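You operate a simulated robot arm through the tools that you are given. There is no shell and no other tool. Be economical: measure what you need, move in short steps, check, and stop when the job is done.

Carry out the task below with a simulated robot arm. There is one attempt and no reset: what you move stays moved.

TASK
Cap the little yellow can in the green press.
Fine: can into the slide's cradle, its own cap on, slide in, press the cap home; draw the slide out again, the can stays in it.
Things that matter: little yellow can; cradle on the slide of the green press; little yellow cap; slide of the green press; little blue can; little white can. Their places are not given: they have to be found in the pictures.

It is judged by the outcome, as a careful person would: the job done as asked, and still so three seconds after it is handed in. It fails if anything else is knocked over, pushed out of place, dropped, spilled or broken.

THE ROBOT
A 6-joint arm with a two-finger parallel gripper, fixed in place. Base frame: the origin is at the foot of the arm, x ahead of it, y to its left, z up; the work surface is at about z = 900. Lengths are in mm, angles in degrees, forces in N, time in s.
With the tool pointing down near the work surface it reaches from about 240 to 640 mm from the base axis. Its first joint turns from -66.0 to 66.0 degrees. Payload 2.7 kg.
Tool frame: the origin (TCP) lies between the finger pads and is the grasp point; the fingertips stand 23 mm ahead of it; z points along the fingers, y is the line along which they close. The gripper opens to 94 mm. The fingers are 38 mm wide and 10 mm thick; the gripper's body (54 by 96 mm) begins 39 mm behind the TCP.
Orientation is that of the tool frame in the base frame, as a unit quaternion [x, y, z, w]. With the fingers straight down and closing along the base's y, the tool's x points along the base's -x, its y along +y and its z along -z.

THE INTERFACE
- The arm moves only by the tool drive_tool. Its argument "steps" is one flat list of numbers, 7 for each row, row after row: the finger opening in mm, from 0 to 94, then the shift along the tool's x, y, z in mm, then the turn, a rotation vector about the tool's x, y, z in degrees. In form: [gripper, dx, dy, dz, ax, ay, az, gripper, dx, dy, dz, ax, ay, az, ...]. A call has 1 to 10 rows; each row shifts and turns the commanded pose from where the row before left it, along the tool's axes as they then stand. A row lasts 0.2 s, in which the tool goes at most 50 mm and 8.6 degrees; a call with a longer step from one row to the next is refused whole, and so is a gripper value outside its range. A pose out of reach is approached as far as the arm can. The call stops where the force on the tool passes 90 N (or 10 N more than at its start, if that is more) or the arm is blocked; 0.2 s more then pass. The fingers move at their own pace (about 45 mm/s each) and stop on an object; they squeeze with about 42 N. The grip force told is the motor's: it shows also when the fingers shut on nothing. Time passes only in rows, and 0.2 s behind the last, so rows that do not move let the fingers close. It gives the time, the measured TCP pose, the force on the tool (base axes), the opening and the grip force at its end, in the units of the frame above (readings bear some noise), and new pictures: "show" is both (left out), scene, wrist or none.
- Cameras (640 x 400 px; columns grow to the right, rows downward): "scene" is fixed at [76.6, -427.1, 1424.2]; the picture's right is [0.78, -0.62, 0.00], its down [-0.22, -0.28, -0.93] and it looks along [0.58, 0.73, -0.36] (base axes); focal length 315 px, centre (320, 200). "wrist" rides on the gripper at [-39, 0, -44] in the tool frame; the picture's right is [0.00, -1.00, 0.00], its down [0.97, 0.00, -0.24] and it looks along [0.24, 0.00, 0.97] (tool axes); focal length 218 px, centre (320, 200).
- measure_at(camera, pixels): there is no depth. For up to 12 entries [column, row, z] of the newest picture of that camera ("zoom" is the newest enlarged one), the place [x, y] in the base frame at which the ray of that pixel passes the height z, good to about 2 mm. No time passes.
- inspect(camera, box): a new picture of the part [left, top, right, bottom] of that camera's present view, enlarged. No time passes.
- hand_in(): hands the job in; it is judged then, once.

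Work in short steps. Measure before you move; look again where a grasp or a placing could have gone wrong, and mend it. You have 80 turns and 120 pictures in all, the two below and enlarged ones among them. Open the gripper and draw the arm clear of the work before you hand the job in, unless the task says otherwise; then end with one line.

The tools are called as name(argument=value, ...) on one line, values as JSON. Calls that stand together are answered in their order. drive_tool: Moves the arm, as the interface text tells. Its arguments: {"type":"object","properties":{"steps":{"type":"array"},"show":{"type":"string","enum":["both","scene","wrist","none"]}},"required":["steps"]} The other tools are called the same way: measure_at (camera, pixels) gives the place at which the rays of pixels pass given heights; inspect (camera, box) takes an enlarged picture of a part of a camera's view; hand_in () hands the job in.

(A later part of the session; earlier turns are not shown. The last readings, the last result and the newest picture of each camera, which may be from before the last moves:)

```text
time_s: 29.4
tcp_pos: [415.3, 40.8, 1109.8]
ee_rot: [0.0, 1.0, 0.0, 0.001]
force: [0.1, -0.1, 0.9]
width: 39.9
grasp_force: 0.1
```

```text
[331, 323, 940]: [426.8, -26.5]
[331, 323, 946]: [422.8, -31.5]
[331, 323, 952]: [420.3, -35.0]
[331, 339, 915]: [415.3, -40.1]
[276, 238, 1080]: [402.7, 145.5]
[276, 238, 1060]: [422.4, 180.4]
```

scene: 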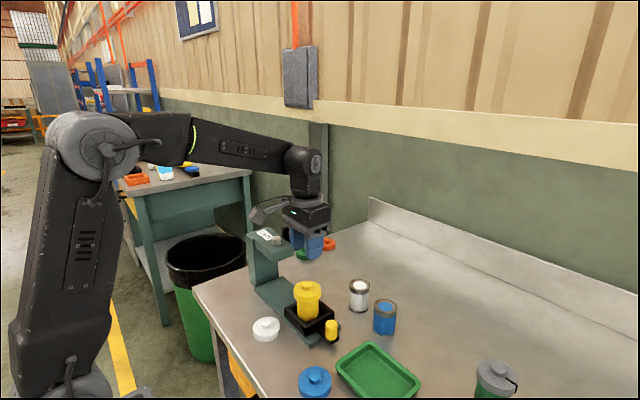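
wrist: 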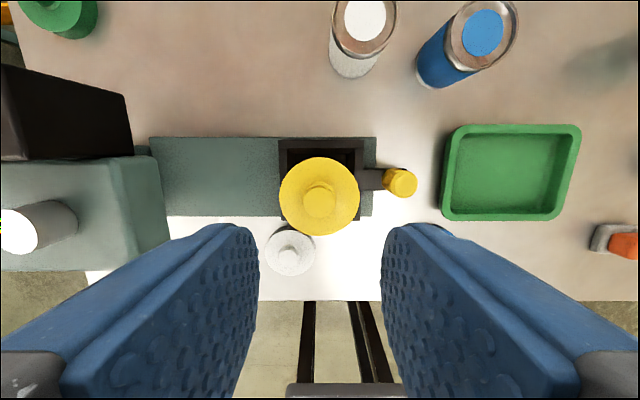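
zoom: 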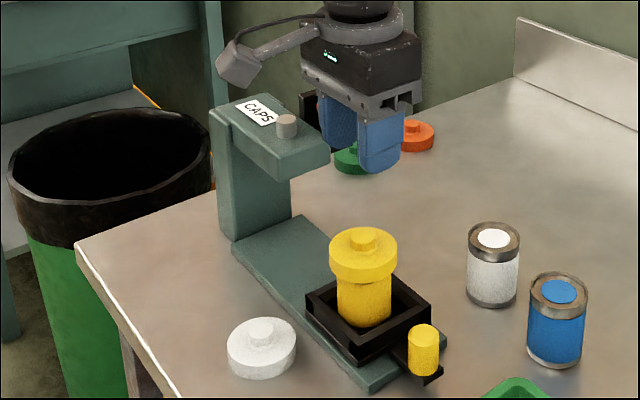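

Estimates: ram axis about (418,170), head front edge y about 137, handle about (419,-37) with its top near 948. A straight-down gripper would crowd the head, so I'll turn 90° (closing along x) and tilt 30°, with the body leaning back toward -y. First I back off to y about -110 and start turning.

drive_tool(steps=[40, 0, -38, 0, 0, 0, 0, 40, 0, -38, 0, 0, 0, 0, 40, 0, -38, 0, 0, 0, 0, 40, 0, -36, 0, 0, 0, 0, 40, 0, 0, 0, 0, 0, -8.5, 40, 0, 0, 0, 0, 0, -8.5, 40, 0, 0, 0, 0, 0, -8.5, 40, 0, 0, 0, 0, 0, -8.5, 40, 0, 0, 0, 0, 0, -8.5, 40, 0, 0, 0, 0, 0, -8.5], show="scene")

```text
time_s: 31.6
tcp_pos: [417.6, -109.3, 1108.2]
ee_rot: [-0.432, 0.902, 0.0, 0.0]
force: [0.1, 0.2, -0.2]
width: 40.0
grasp_force: 0.0
```

scene: 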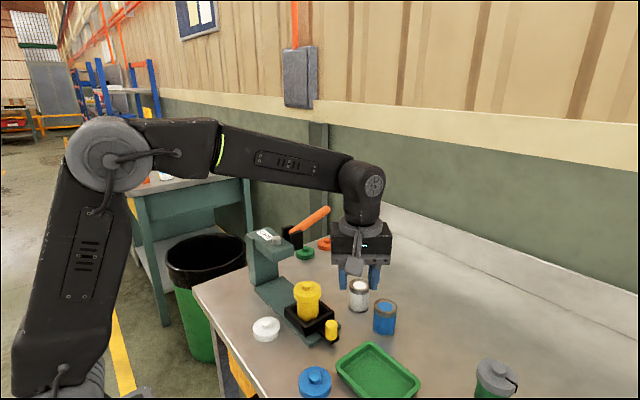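

The turn goes well and the grey bracket stays on the -y side. I finish the turn and tilt 30°.

drive_tool(steps=[40, 0, 0, 0, 0, 0, -7.8, 40, 0, 0, 0, 0, 0, -7.8, 40, 0, 0, 0, 0, 0, -7.8, 40, 0, 0, 0, 0, 0, -7.8, 40, 0, 0, 0, 0, 0, -7.6, 40, 0, 0, 0, 0, -7.5, 0, 40, 0, 0, 0, 0, -7.5, 0, 40, 0, 0, 0, 0, -7.5, 0, 40, 0, 0, 0, 0, -7.5, 0, 40, 0, 0, 0, 0, 0, 0], show="both")

```text
time_s: 33.8
tcp_pos: [417.4, -108.5, 1109.2]
ee_rot: [-0.682, 0.683, 0.183, 0.184]
force: [0.0, -1.2, -0.6]
width: 39.9
grasp_force: 0.0
```

scene: 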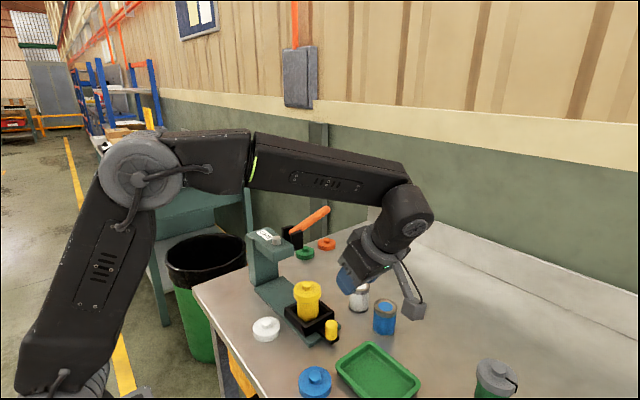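
wrist: 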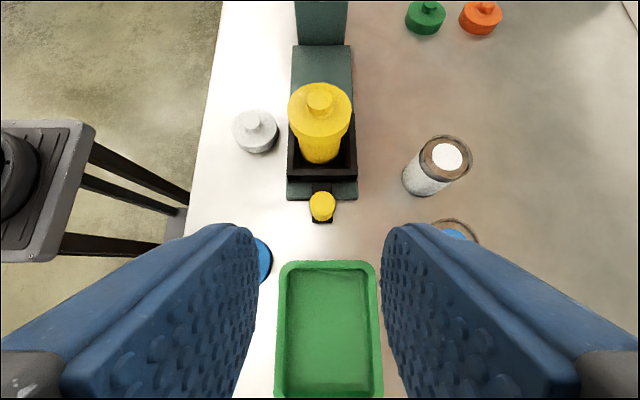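

Good view. The handle top is at (322,205). I measure it and the bracket's position.

measure_at(camera="wrist", pixels=[[322, 197, 940], [322, 197, 948], [309, 200, 940], [335, 200, 940], [322, 220, 915], [319, 84, 1000], [319, 17, 1000], [274, 45, 912], [357, 45, 912]])

measure_at(camera="scene", pixels=[[412, 308, 1140], [412, 308, 1100], [412, 308, 1060], [412, 308, 1020], [331.5, 322.5, 940], [331.5, 322.5, 948]])

inspect(camera="wrist", box=[270, 150, 370, 230])

```text
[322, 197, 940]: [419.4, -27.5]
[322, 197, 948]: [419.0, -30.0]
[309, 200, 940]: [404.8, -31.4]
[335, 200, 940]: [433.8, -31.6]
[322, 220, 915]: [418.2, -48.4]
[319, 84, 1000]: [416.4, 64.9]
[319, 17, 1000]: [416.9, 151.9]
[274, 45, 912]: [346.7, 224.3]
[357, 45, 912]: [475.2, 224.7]
```

```text
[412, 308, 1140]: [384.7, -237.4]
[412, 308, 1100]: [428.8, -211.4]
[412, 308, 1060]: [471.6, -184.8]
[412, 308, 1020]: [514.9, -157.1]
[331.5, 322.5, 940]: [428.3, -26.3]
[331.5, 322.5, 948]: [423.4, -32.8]
```

```text
5.00 times, centred on (320, 190) of wrist
```

zoom: 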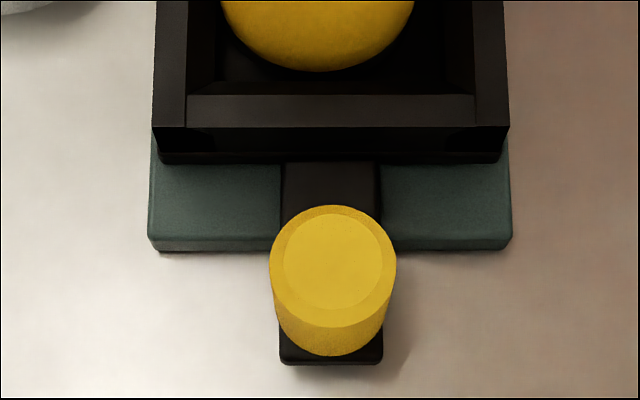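

The handle is about 27 mm across at (419,-34), top at about 948. The bracket hangs about 110 mm toward -y at TCP height, so I reduce the tilt to 22.5° for clearance and approach along the finger axis.

drive_tool(steps=[54, 0, 0, 0, 0, 7.5, 0, 54, -6, -1.6, 25, 0, 0, 0, 54, 0, 0, 35, 0, 0, 0, 54, 0, 0, 35, 0, 0, 0, 54, 0, 0, 30, 0, 0, 0, 54, 0, 0, 0, 0, 0, 0], show="both")

```text
time_s: 35.2
tcp_pos: [419.1, -55.9, 995.7]
ee_rot: [-0.692, 0.694, 0.137, 0.139]
force: [0.7, -0.5, 0.0]
width: 54.1
grasp_force: 0.1
```

scene: 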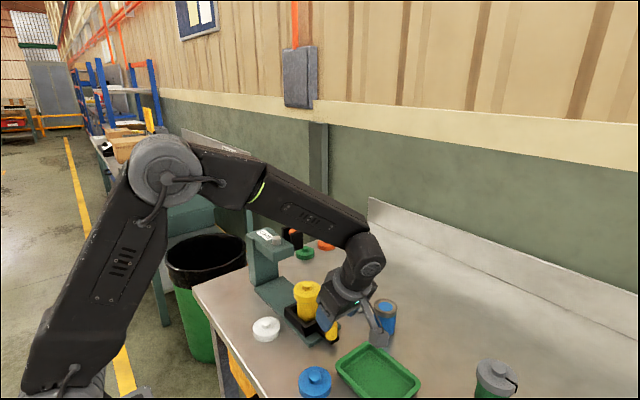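
wrist: 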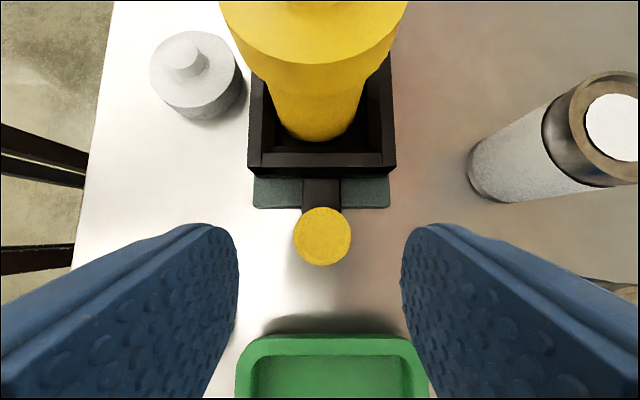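

measure_at(camera="wrist", pixels=[[322, 237, 948], [293, 237, 948], [351, 237, 948], [322, 168, 932], [320, 335, 915], [320, 335, 925]])

inspect(camera="scene", box=[290, 270, 430, 400])

```text
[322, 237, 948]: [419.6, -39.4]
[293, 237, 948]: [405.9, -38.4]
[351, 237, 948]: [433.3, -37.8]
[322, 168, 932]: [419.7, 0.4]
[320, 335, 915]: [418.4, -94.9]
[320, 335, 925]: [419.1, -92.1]
```

```text
3.08 times, centred on (360, 335) of scene
```

zoom: 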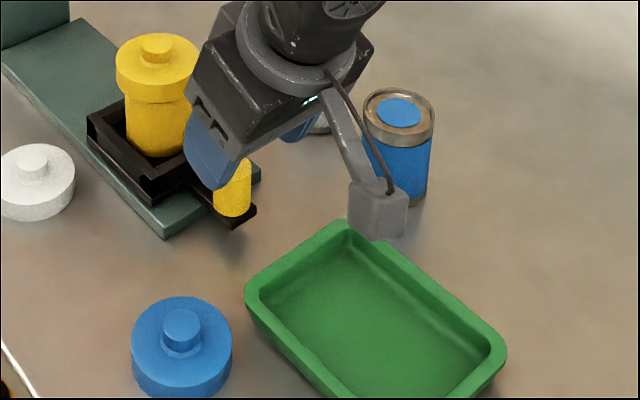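

measure_at(camera="scene", pixels=[[379, 348, 1000], [379, 348, 980], [379, 348, 960], [379, 332, 1010], [379, 332, 1030]])

```text
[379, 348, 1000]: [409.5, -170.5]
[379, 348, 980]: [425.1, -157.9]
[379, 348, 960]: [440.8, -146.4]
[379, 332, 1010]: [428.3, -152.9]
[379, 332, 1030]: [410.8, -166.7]
```

The bracket's bottom is about 10 mm below TCP level, so 940 at the grasp, which clears the tray. I advance to the handle.

drive_tool(steps=[54, 2.8, 0, 20, 0, 0, 0, 54, 0, 0, 15, 0, 0, 0, 54, 0, 0, 13, 0, 0, 0, 54, 0, 0, 0, 0, 0, 0], show="both")

inspect(camera="scene", box=[290, 270, 430, 400])

```text
time_s: 36.2
tcp_pos: [420.2, -39.8, 949.7]
ee_rot: [0.694, -0.693, -0.138, -0.139]
force: [-0.1, 0.5, -0.4]
width: 53.9
grasp_force: 0.1
```

scene: 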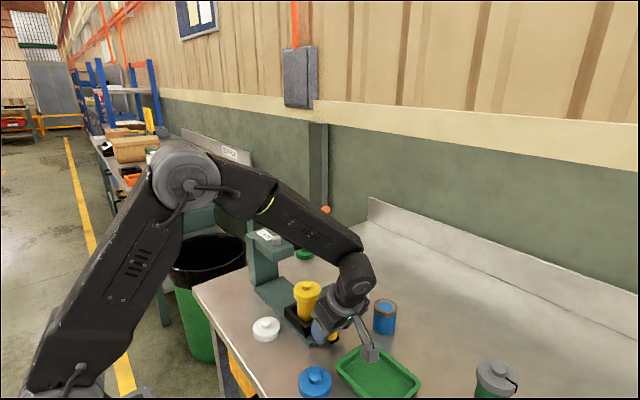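
wrist: 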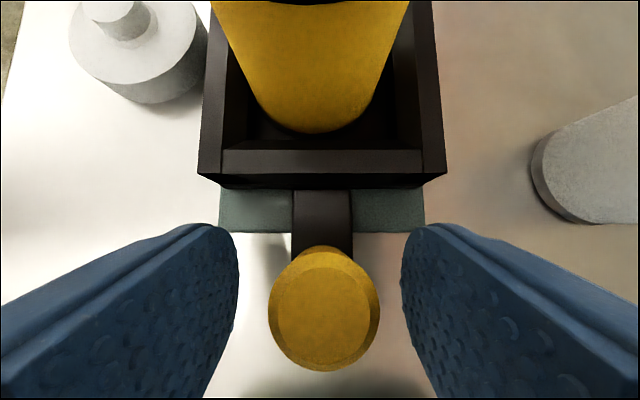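

```text
3.08 times, centred on (360, 335) of scene
```

zoom: 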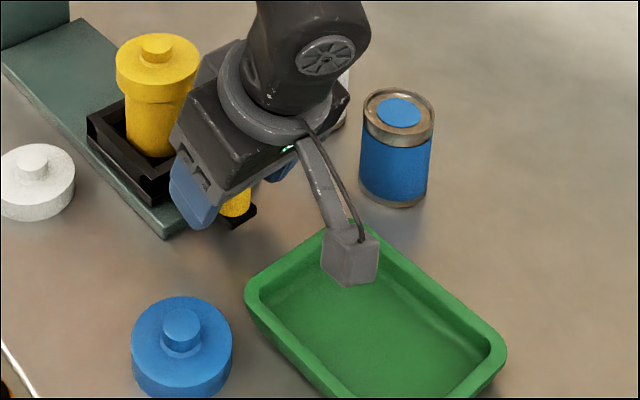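

The knob is between the fingers. I close on it.

drive_tool(steps=[10, 0, 0, 0, 0, 0, 0, 10, 0, 0, 0, 0, 0, 0, 10, 0, 0, 0, 0, 0, 0, 10, 0, 0, 0, 0, 0, 0], show="none")

```text
time_s: 37.2
tcp_pos: [420.5, -40.0, 950.5]
ee_rot: [-0.693, 0.694, 0.137, 0.139]
force: [12.2, 0.2, -4.0]
width: 24.8
grasp_force: 44.4
```

Held at 24.8 mm. I relieve the 12 N side load with a small +x shift and slide in the first 20 mm gently.

drive_tool(steps=[10, 0, -0.7, 0, 0, 0, 0, 10, -1.85, 0, 0.77, 0, 0, 0, 10, -2.77, 0, 1.15, 0, 0, 0, 10, -4.62, 0, 1.91, 0, 0, 0, 10, -4.62, 0, 1.91, 0, 0, 0, 10, -4.62, 0, 1.91, 0, 0, 0], show="wrist")

inspect(camera="scene", box=[235, 220, 345, 350])

```text
time_s: 38.6
tcp_pos: [419.7, -18.2, 951.7]
ee_rot: [-0.693, 0.694, 0.138, 0.138]
force: [12.3, -1.1, 5.9]
width: 24.6
grasp_force: 45.0
```

wrist: 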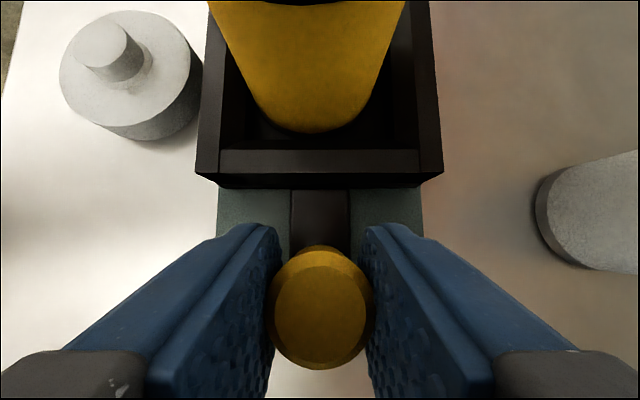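

```text
3.08 times, centred on (290, 285) of scene
```

zoom: 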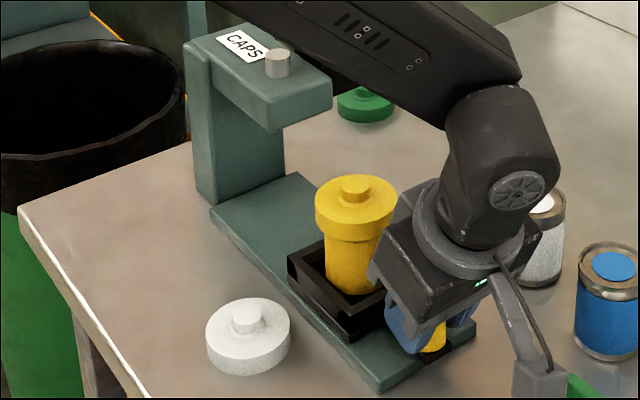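

The cradle slides freely. I continue in steps.

drive_tool(steps=[10, -6.47, -0.4, 2.68, 0, 0, 0, 10, -7.39, 0, 3.06, 0, 0, 0, 10, -7.39, 0, 3.06, 0, 0, 0, 10, -7.39, 0, 3.06, 0, 0, 0, 10, -7.39, 0, 3.06, 0, 0, 0, 10, -7.39, 0, 3.06, 0, 0, 0, 10, -5.54, 0, 2.3, 0, 0, 0], show="both")

inspect(camera="scene", box=[225, 200, 335, 330])

```text
time_s: 40.2
tcp_pos: [420.4, 33.2, 950.2]
ee_rot: [-0.692, 0.694, 0.137, 0.141]
force: [0.9, -0.7, 25.8]
width: 24.7
grasp_force: 44.5
```

scene: 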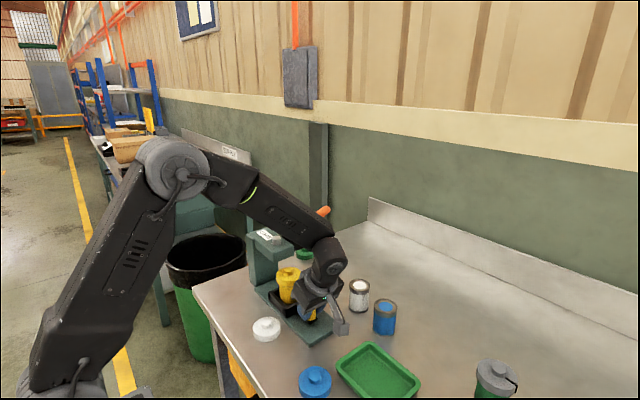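
wrist: 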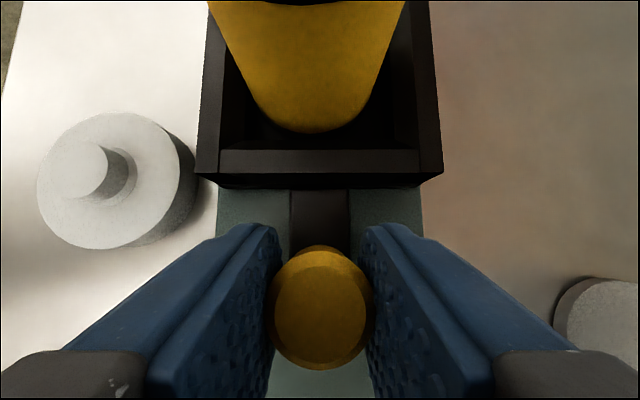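

```text
3.08 times, centred on (280, 265) of scene
```

zoom: 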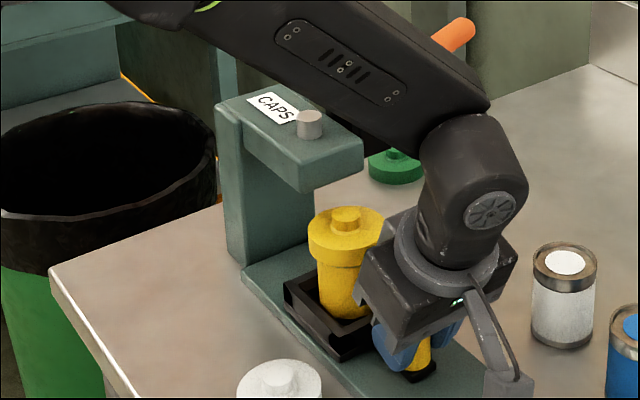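

I ease the vertical load by 1 mm and continue another 40 mm.

drive_tool(steps=[10, -0.4, 0, -0.92, 0, 0, 0, 10, -5.54, 0, 2.3, 0, 0, 0, 10, -7.39, 0, 3.06, 0, 0, 0, 10, -7.39, 0, 3.06, 0, 0, 0, 10, -7.39, 0, 3.06, 0, 0, 0, 10, -5.54, 0, 2.3, 0, 0, 0, 10, -3.7, 0, 1.53, 0, 0, 0], show="both")

inspect(camera="scene", box=[225, 200, 335, 330])

```text
time_s: 41.8
tcp_pos: [421.2, 73.6, 950.2]
ee_rot: [-0.691, 0.696, 0.136, 0.139]
force: [5.9, -1.2, 8.6]
width: 24.5
grasp_force: 44.6
```

scene: 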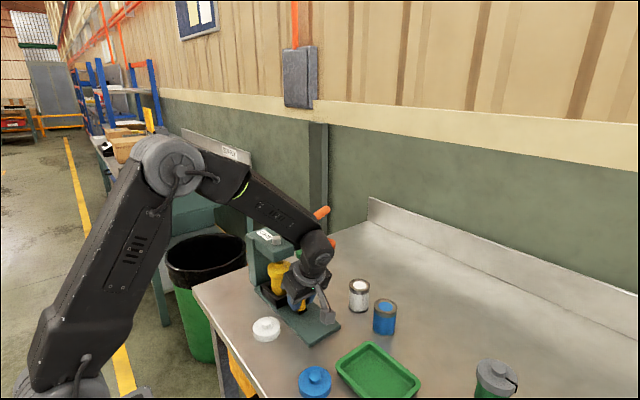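
wrist: 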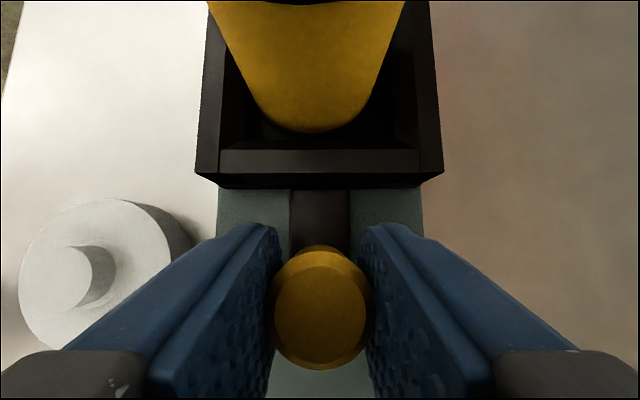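

```text
3.08 times, centred on (280, 265) of scene
```

zoom: 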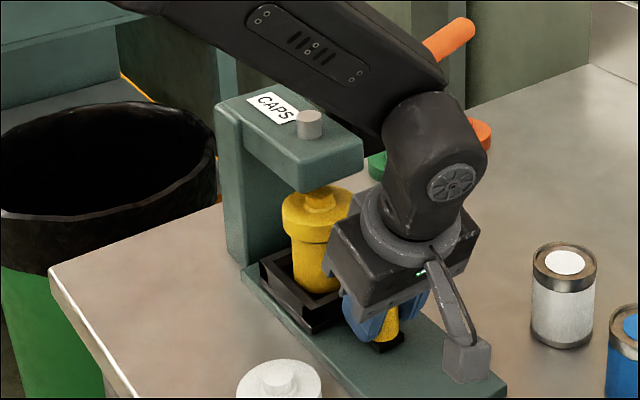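

Before the cap passes under the head I check the head's underside height at the lower front edge, scene about (275,262.5).

measure_at(camera="scene", pixels=[[275, 262.7, 1010], [275, 262.7, 1020], [275, 262.7, 1030], [294.6, 252, 1020], [294.6, 252, 1030], [279, 232.5, 1060], [279, 232.5, 1070], [288.5, 264, 1000]])

inspect(camera="scene", box=[255, 225, 315, 285])

```text
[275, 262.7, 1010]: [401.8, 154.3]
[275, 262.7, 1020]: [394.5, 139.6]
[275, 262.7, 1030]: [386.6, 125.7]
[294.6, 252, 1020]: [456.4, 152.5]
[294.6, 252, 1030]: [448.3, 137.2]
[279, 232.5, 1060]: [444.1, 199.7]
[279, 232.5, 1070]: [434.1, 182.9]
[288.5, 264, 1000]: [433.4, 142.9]
```

```text
6.67 times, centred on (285, 255) of scene
```

zoom: 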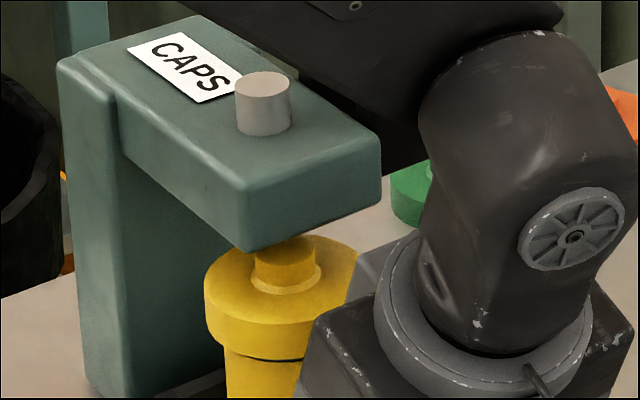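

The head underside is at about 1025 and the cap top at about 1007, so it passes. I push on gently toward the stop.

drive_tool(steps=[10, -4.62, 0, 1.91, 0, 0, 0, 10, -4.62, 0, 1.91, 0, 0, 0, 10, -2.77, 0, 1.15, 0, 0, 0, 10, 0, 0, 0, 0, 0, 0], show="none")

inspect(camera="scene", box=[225, 200, 335, 330])

```text
time_s: 42.8
tcp_pos: [421.1, 86.9, 950.6]
ee_rot: [-0.693, 0.694, 0.138, 0.138]
force: [5.6, 0.5, -1.2]
width: 24.6
grasp_force: 44.2
```

```text
3.08 times, centred on (280, 265) of scene
```

zoom: 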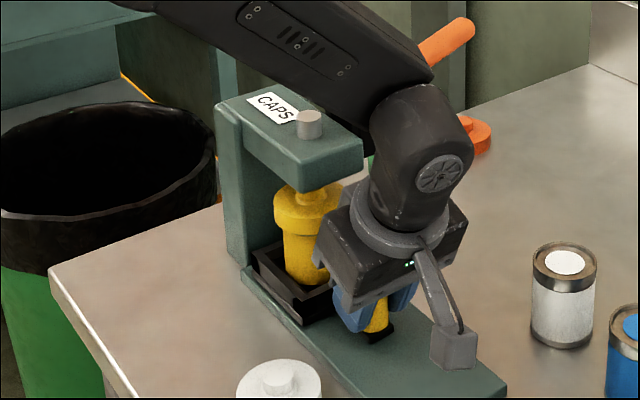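

drive_tool(steps=[10, -3.7, 0, 1.53, 0, 0, 0, 10, -3.7, 0, 1.53, 0, 0, 0, 10, -3.7, 0, 1.53, 0, 0, 0, 10, -1.85, 0, 0.77, 0, 0, 0, 10, 0, 0, 0, 0, 0, 0], show="none")

inspect(camera="scene", box=[225, 200, 335, 330])

```text
time_s: 44.0
tcp_pos: [419.4, 97.4, 950.1]
ee_rot: [-0.693, 0.695, 0.137, 0.136]
force: [-7.6, -32.3, -0.2]
width: 25.0
grasp_force: 44.8
```

```text
3.08 times, centred on (280, 265) of scene
```

zoom: 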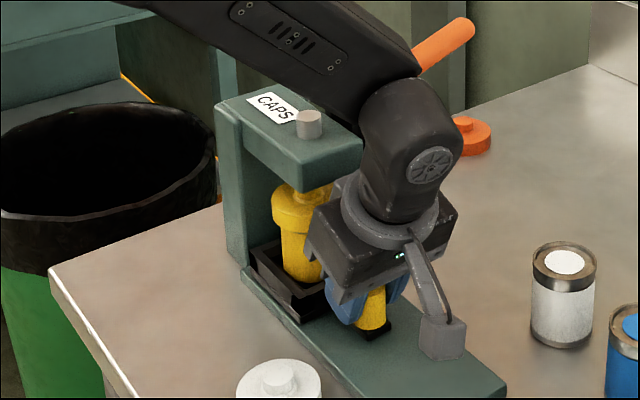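

At y 97.4 there is a 32 N stop, so the slide is fully in after 137 mm of travel. I open and draw back along the finger axis.

drive_tool(steps=[10, 1.4, 0, -0.6, 0, 0, 0, 40, 0, 0, 0, 0, 0, 0, 56, 0, 0, 0, 0, 0, 0, 56, 0, 0, 0, 0, 0, 0, 56, 0, 0, -15, 0, 0, 0, 56, 0, 0, -35, 0, 0, 0, 56, 0, 0, -45, 0, 0, 0, 56, 0, 0, -45, 0, 0, 0, 56, 0, 0, 0, 0, 0, 0], show="both")

inspect(camera="scene", box=[225, 190, 345, 330])

```text
time_s: 46.0
tcp_pos: [420.4, 46.5, 1081.0]
ee_rot: [-0.692, 0.695, 0.137, 0.138]
force: [-0.3, 0.3, 0.1]
width: 56.0
grasp_force: 0.0
```

scene: 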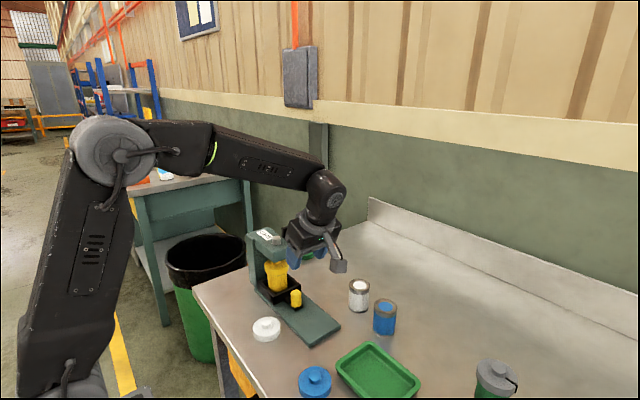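
wrist: 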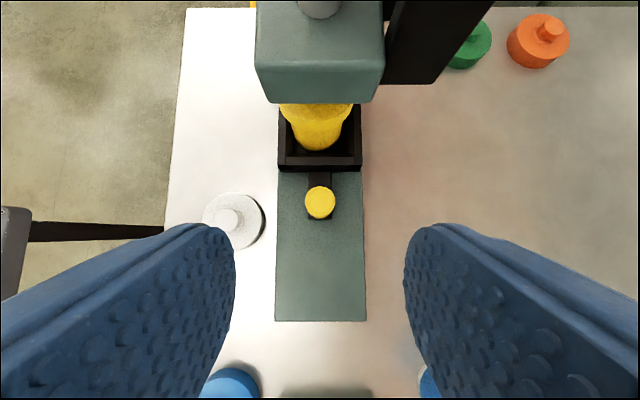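

```text
2.86 times, centred on (285, 260) of scene
```

zoom: 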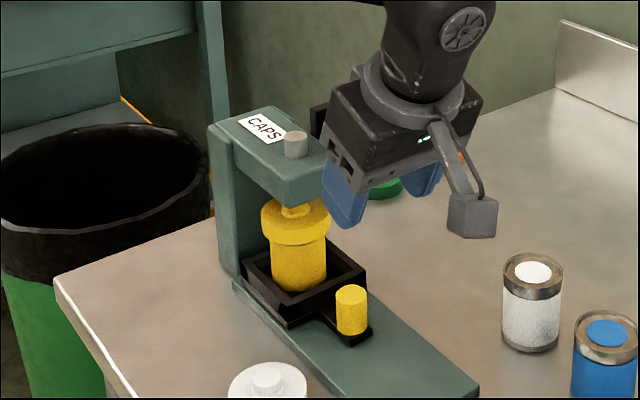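

The slide is in with can and cap under the ram. Now the lever: I straighten the tool and raise it to view the lever from above.

drive_tool(steps=[20, 0, 0, 0, 0, 7.5, 0, 20, 0, 0, 0, 0, 7.5, 0, 20, 0, 0, 0, 0, 7.5, 0, 20, -12, -25, -40, 0, 0, 0, 20, -12, -25, -40, 0, 0, 0, 20, -12, -25, -40, 0, 0, 0, 20, 0, 0, -30, 0, 0, 0, 20, 0, 0, 0, 0, 0, 0], show="both")

```text
time_s: 47.8
tcp_pos: [495.1, 80.0, 1229.9]
ee_rot: [-0.706, 0.708, 0.0, 0.0]
force: [0.7, 0.1, 0.6]
width: 20.0
grasp_force: 0.0
```

scene: 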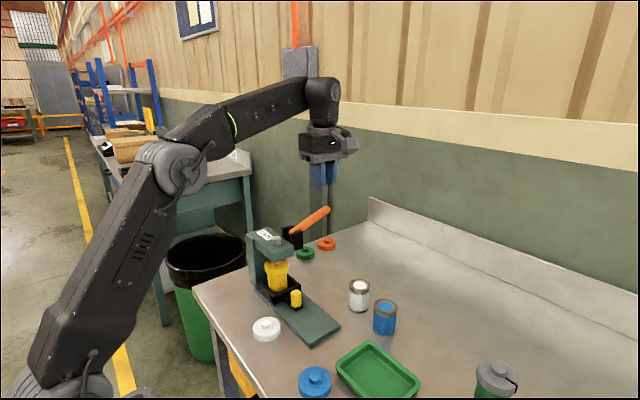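
wrist: 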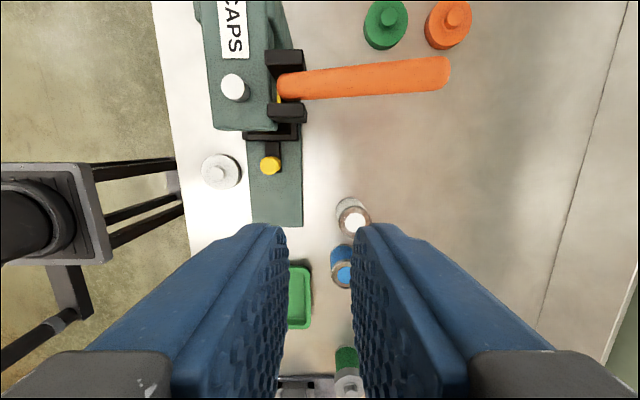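

Both views show the lever clearly. I enlarge and measure it.

inspect(camera="wrist", box=[200, 10, 460, 180])

inspect(camera="scene", box=[240, 195, 340, 310])

measure_at(camera="wrist", pixels=[[440, 73, 1060], [440, 73, 1080], [440, 73, 1100], [440, 73, 1120], [285, 85, 1050], [285, 85, 1070], [235, 88, 1060], [235, 88, 1070], [285, 55, 1060], [285, 115, 1060]])

measure_at(camera="scene", pixels=[[326, 210, 1060], [326, 210, 1080], [326, 210, 1100], [326, 210, 1120], [292, 232, 1050], [292, 232, 1060], [292, 232, 1070]])

```text
2.35 times, centred on (330, 95) of wrist
```

zoom: 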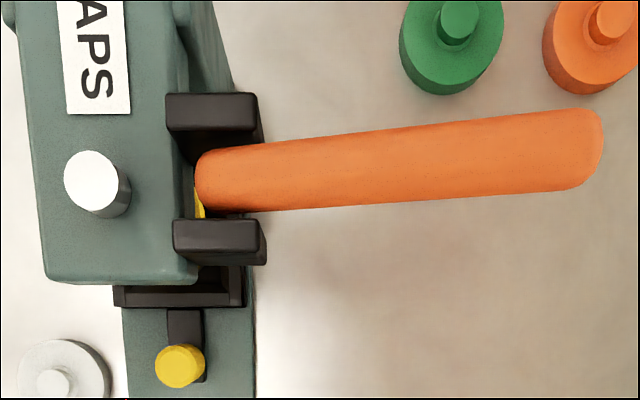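

```text
3.48 times, centred on (290, 252) of scene
```

zoom: 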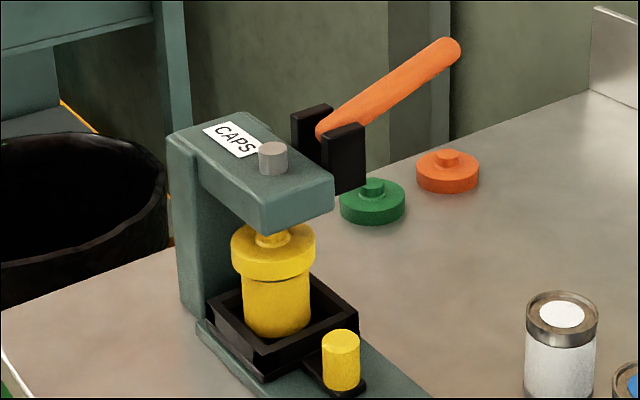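

```text
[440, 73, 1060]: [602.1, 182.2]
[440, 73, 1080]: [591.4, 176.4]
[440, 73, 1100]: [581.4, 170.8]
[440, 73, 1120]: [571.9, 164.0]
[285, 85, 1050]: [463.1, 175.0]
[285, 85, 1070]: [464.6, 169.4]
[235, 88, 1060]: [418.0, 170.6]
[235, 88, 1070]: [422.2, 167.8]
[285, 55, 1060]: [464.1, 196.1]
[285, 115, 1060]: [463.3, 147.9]
```

```text
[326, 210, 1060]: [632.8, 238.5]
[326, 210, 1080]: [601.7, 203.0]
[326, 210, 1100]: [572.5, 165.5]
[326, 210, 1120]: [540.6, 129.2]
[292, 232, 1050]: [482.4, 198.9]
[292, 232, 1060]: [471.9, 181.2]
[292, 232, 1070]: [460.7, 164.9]
```

The lever lies in the plane y about 172, from the fork at (465, z 1064) to its tip at (580, z 1097). With the fingers closed I go above x about 565, y 172, fingertips just over the handle.

drive_tool(steps=[0, -31, -24, 0, 0, 0, 0, 0, -31, -23, 0, 0, 0, 0, 0, -30, -23, 0, 0, 0, 0, 0, 0, 0, 35, 0, 0, 0, 0, 0, 0, 35, 0, 0, 0, 0, 0, 0, 20, 0, 0, 0, 0, 0, 0, 0, 0, 0, 0], show="both")

inspect(camera="scene", box=[240, 175, 370, 300])

```text
time_s: 49.4
tcp_pos: [529.6, 152.2, 1120.9]
ee_rot: [-0.706, 0.708, -0.001, 0.001]
force: [0.6, -1.2, 0.1]
width: 0.0
grasp_force: 42.0
out of reach, approached as far as the arm can: row 2, 3
```

scene: 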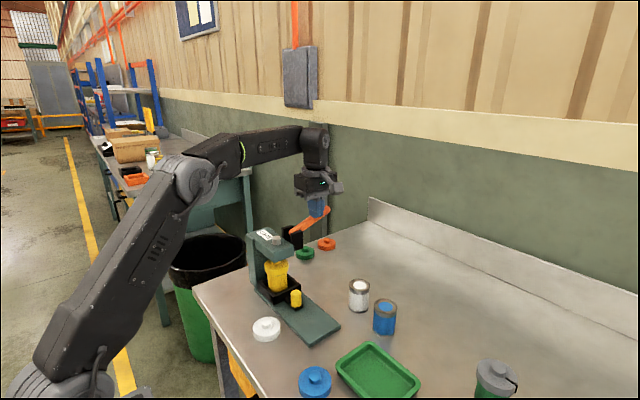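
wrist: 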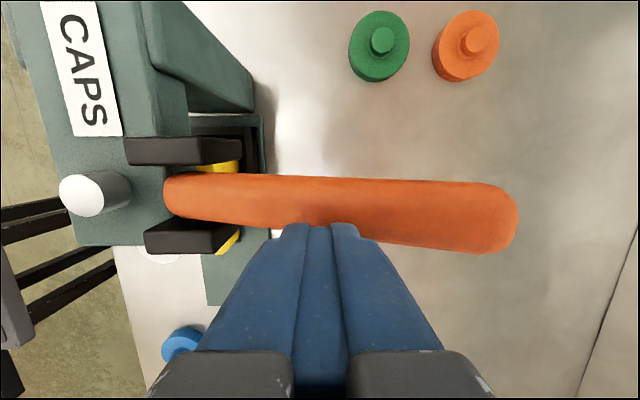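

```text
3.20 times, centred on (305, 238) of scene
```

zoom: 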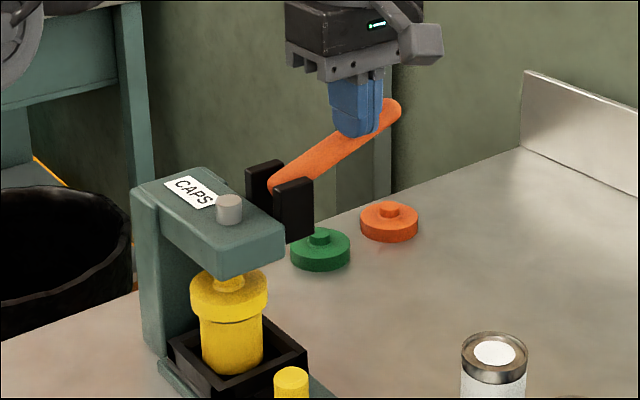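

The target was out of reach at the greater height, so the tool stopped at (530,152). Reach is better lower down. I shift +y 20 and +x 25 here, slightly raised.

drive_tool(steps=[0, 0, 0, -10, 0, 0, 0, 0, -10, -12, 0, 0, 0, 0, 0, -10, -13, 0, 0, 0, 0, 0, 0, 0, 0, 0, 0, 0], show="both")

```text
time_s: 50.4
tcp_pos: [554.8, 173.2, 1130.7]
ee_rot: [-0.706, 0.708, 0.0, -0.001]
force: [0.1, -0.5, -0.2]
width: 0.1
grasp_force: 42.1
```

scene: 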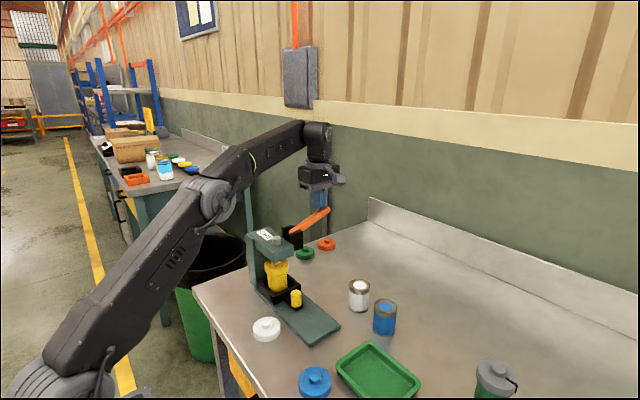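
wrist: 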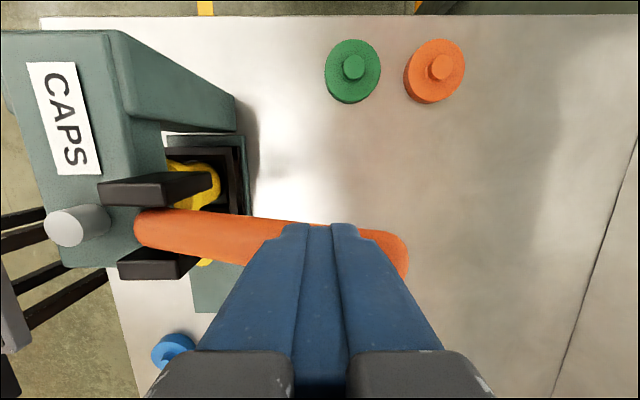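

The fingers now stand over the handle. I press down in small steps, watching the force.

drive_tool(steps=[0, 0, -6, 0, 0, 0, 0, 0, 0, 0, 6, 0, 0, 0, 0, 0, 0, 6, 0, 0, 0, 0, 0, 0, 6, 0, 0, 0, 0, 0, 0, 6, 0, 0, 0, 0, 0, 0, 6, 0, 0, 0], show="scene")

inspect(camera="scene", box=[240, 175, 370, 300])

```text
time_s: 51.8
tcp_pos: [561.7, 173.0, 1101.9]
ee_rot: [-0.706, 0.708, -0.001, 0.0]
force: [0.0, -0.8, 0.9]
width: 0.1
grasp_force: 42.0
```

scene: 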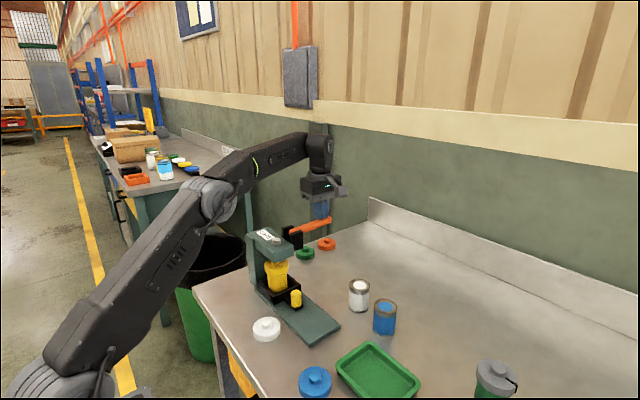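

```text
3.20 times, centred on (305, 238) of scene
```

zoom: 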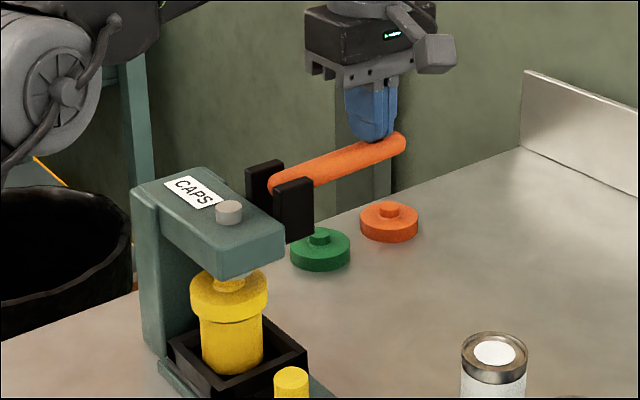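

The lever turns easily. I continue down.

drive_tool(steps=[0, 0, 0, 6, 0, 0, 0, 0, 0, 0, 6, 0, 0, 0, 0, 0, 0, 6, 0, 0, 0, 0, 0, 0, 6, 0, 0, 0, 0, 0, 0, 6, 0, 0, 0], show="none")

inspect(camera="scene", box=[240, 175, 370, 300])

```text
time_s: 53.0
tcp_pos: [558.9, 173.0, 1074.0]
ee_rot: [-0.706, 0.708, 0.0, 0.002]
force: [-8.2, -1.0, 15.1]
width: 0.1
grasp_force: 41.3
```

```text
3.20 times, centred on (305, 238) of scene
```

zoom: 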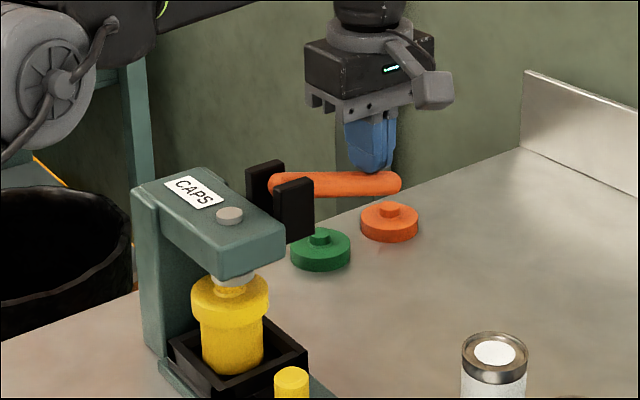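

The ram has come down onto the cap (15 N). I press on.

drive_tool(steps=[0, 0, 0, 4, 0, 0, 0, 0, 0, 0, 4, 0, 0, 0, 0, 0, 0, 4, 0, 0, 0, 0, 0, 0, 4, 0, 0, 0, 0, 0, 0, 4, 0, 0, 0], show="none")

inspect(camera="scene", box=[240, 175, 370, 300])

```text
time_s: 54.2
tcp_pos: [560.2, 172.9, 1067.2]
ee_rot: [-0.706, 0.708, -0.007, 0.011]
force: [-23.5, -1.8, 71.1]
width: 0.0
grasp_force: 41.7
```

```text
3.20 times, centred on (305, 238) of scene
```

zoom: 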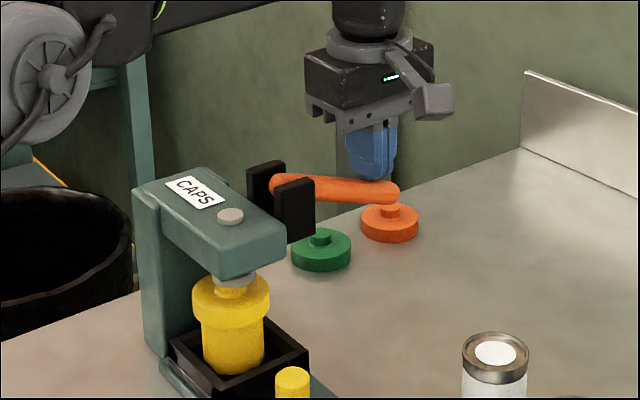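

71 N now with a drag of -23 N in x, while the arm lags its command. I relieve the drag slightly and press a bit more.

drive_tool(steps=[0, 0, 3, 0, 0, 0, 0, 0, 0, 0, 2, 0, 0, 0, 0, 0, 0, 2, 0, 0, 0, 0, 0, 0, 0, 0, 0, 0], show="none")

inspect(camera="scene", box=[240, 175, 370, 300])

```text
time_s: 55.2
tcp_pos: [559.9, 172.4, 1066.9]
ee_rot: [-0.706, 0.708, -0.009, 0.018]
force: [-0.7, -5.1, 73.2]
width: 0.0
grasp_force: 41.7
```

```text
3.20 times, centred on (305, 238) of scene
```

zoom: 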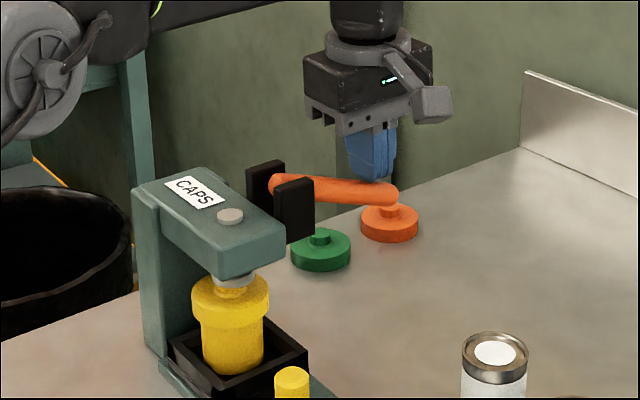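

inspect(camera="scene", box=[255, 245, 315, 305])

```text
6.67 times, centred on (285, 275) of scene
```

zoom: 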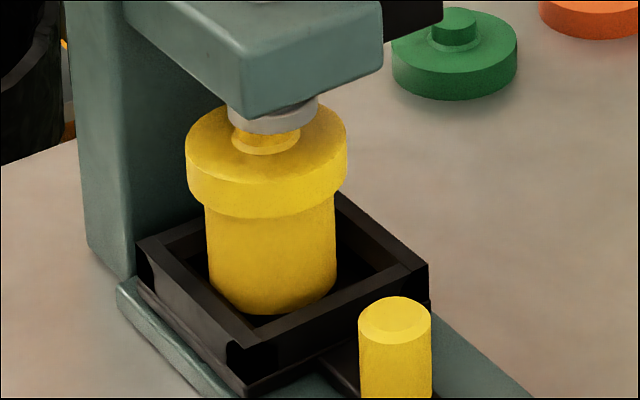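

The cap seems to have gone down only about 3 mm. I lift, move 13 mm toward the lever tip for more leverage, and press again.

drive_tool(steps=[0, 0, 0, -15, 0, 0, 0, 0, 0, 0, -15, 0, 0, 0, 0, 0, -8, -2, 0, 0, 0, 0, 0, -8, 0, 0, 0, 0, 0, 0, 0, 8, 0, 0, 0, 0, 0, 0, 8, 0, 0, 0, 0, 0, 0, 8, 0, 0, 0, 0, 0, 0, 4, 0, 0, 0, 0, 0, 0, 0, 0, 0, 0], show="none")

inspect(camera="scene", box=[240, 175, 370, 300])

```text
time_s: 57.2
tcp_pos: [573.3, 173.7, 1062.5]
ee_rot: [-0.707, 0.707, -0.004, 0.008]
force: [-20.6, 2.6, 54.7]
width: 0.0
grasp_force: 41.6
```

```text
3.20 times, centred on (305, 238) of scene
```

zoom: 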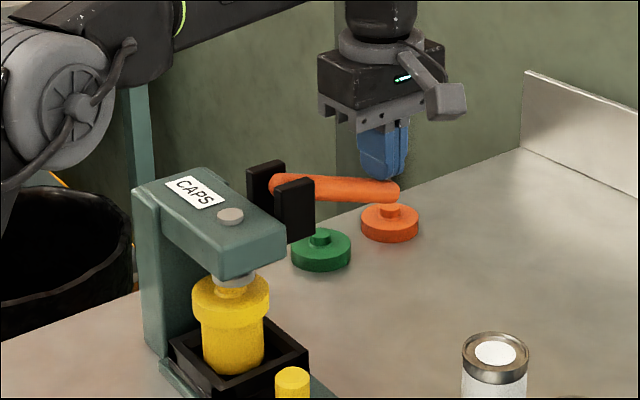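

Contact is near the tip with 55 N. I press further, easing the drag.

drive_tool(steps=[0, 0, 2, 3, 0, 0, 0, 0, 0, 0, 3, 0, 0, 0, 0, 0, 0, 3, 0, 0, 0, 0, 0, 0, 2, 0, 0, 0, 0, 0, 0, 0, 0, 0, 0], show="none")

inspect(camera="scene", box=[240, 175, 370, 300])

```text
time_s: 58.4
tcp_pos: [574.2, 173.3, 1059.8]
ee_rot: [-0.706, 0.708, -0.01, 0.017]
force: [-11.8, 2.1, 75.7]
width: 0.1
grasp_force: 41.8
```

```text
3.20 times, centred on (305, 238) of scene
```

zoom: 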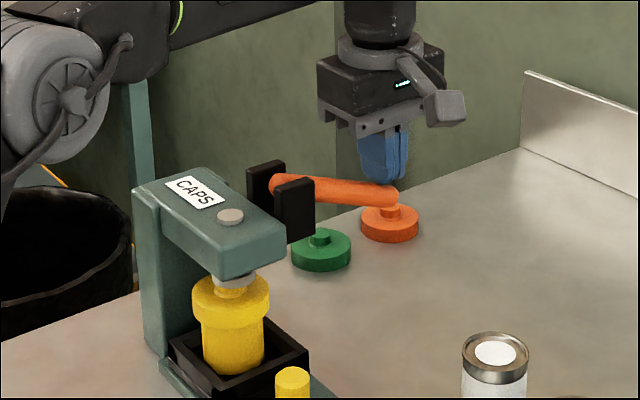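

drive_tool(steps=[0, 0, 1, 2, 0, 0, 0, 0, 0, 0, 2, 0, 0, 0, 0, 0, 0, 2, 0, 0, 0, 0, 0, 0, 2, 0, 0, 0, 0, 0, 0, 2, 0, 0, 0, 0, 0, 0, 0, 0, 0, 0], show="none")

inspect(camera="scene", box=[255, 245, 315, 305])

```text
time_s: 59.2
tcp_pos: [575.3, 172.7, 1065.0]
ee_rot: [-0.705, 0.708, -0.017, 0.027]
force: [-5.0, -2.0, 32.5]
width: 0.0
grasp_force: 42.2
stopped in row 4: the force on the tool passed its limit (the readings are from after the stop); the commanded pose is now the measured one
```

```text
6.67 times, centred on (285, 275) of scene
```

zoom: 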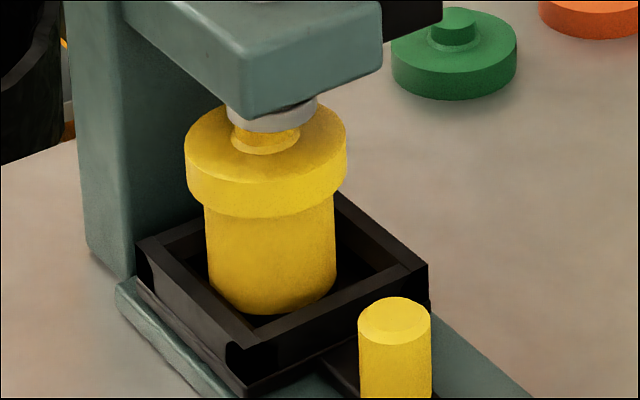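

The force passed 90 N without visible further travel, so the cap looks fully down. I lift off and see whether the lever returns.

drive_tool(steps=[0, 0, 0, -15, 0, 0, 0, 0, 0, 0, -20, 0, 0, 0, 0, 0, 0, -20, 0, 0, 0, 0, 0, 0, 0, 0, 0, 0], show="both")

inspect(camera="scene", box=[240, 175, 370, 300])

inspect(camera="scene", box=[255, 245, 315, 305])

```text
time_s: 60.2
tcp_pos: [571.5, 172.8, 1112.4]
ee_rot: [-0.706, 0.707, -0.012, 0.02]
force: [-0.2, -0.5, -0.4]
width: 0.0
grasp_force: 42.0
```

scene: 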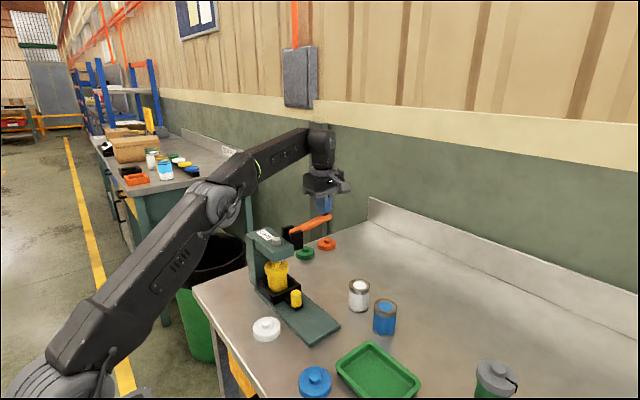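
wrist: 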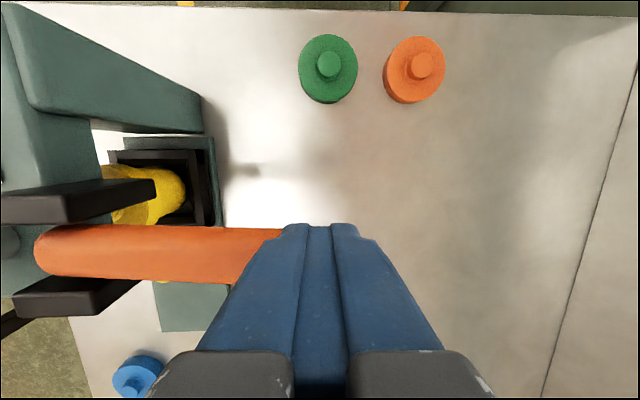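

```text
3.20 times, centred on (305, 238) of scene
```

zoom: 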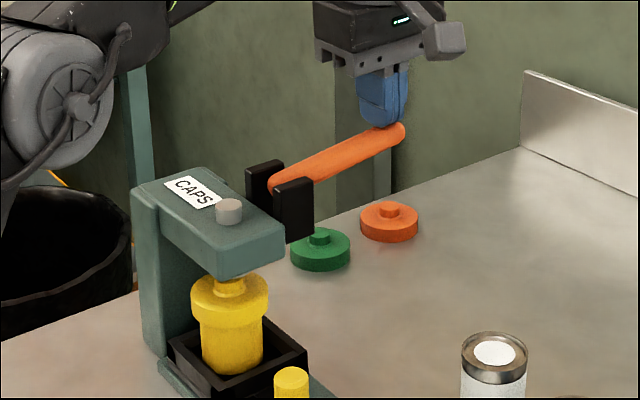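

```text
6.67 times, centred on (285, 275) of scene
```

zoom: 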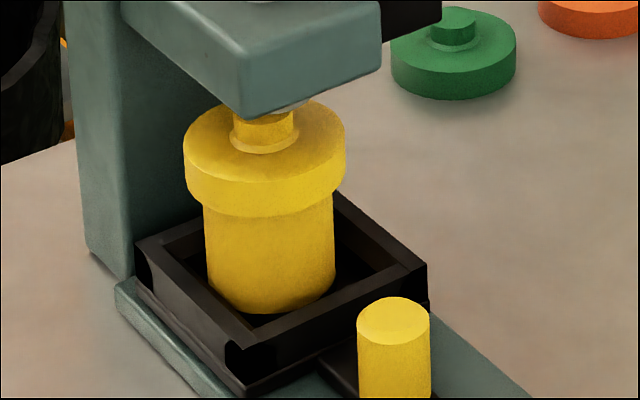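

The lever springs back and the ram is clear of the cap, which stayed down. I go back to the tilted pose in front of the handle, opening the fingers on the way.

drive_tool(steps=[0, 0, 0, -25, 0, 0, 0, 0, 0, 0, 0, -2.6, 0, 0, 0, 40, 0, 0, 0, 0, 0, 30, 23.3, 37.7, 0, 0, 0, 0, 54, 23.3, 37.7, 0, 0, 0, 0, 54, 23.3, 37.7, 0, 0, 0, 0, 54, 23.3, 37.7, 0, 0, 0, 0, 54, 0, 0, 0, 0, -7.5, 0, 54, 0, 0, 0, 0, -7.5, 0, 54, 0, 0, 0, 0, -7.5, 0], show="both")

```text
time_s: 62.4
tcp_pos: [414.3, 38.4, 1133.1]
ee_rot: [-0.691, 0.693, 0.142, 0.146]
force: [0.0, -0.5, 0.3]
width: 53.8
grasp_force: 0.1
out of reach, approached as far as the arm can: row 2
```

scene: 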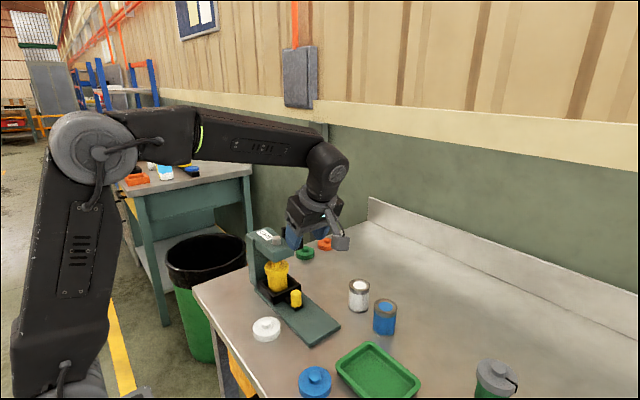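
wrist: 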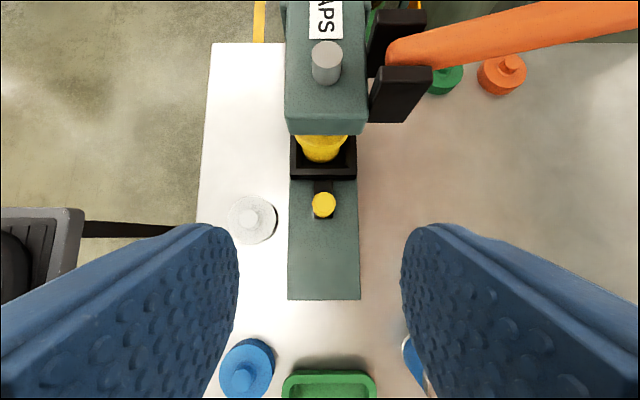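

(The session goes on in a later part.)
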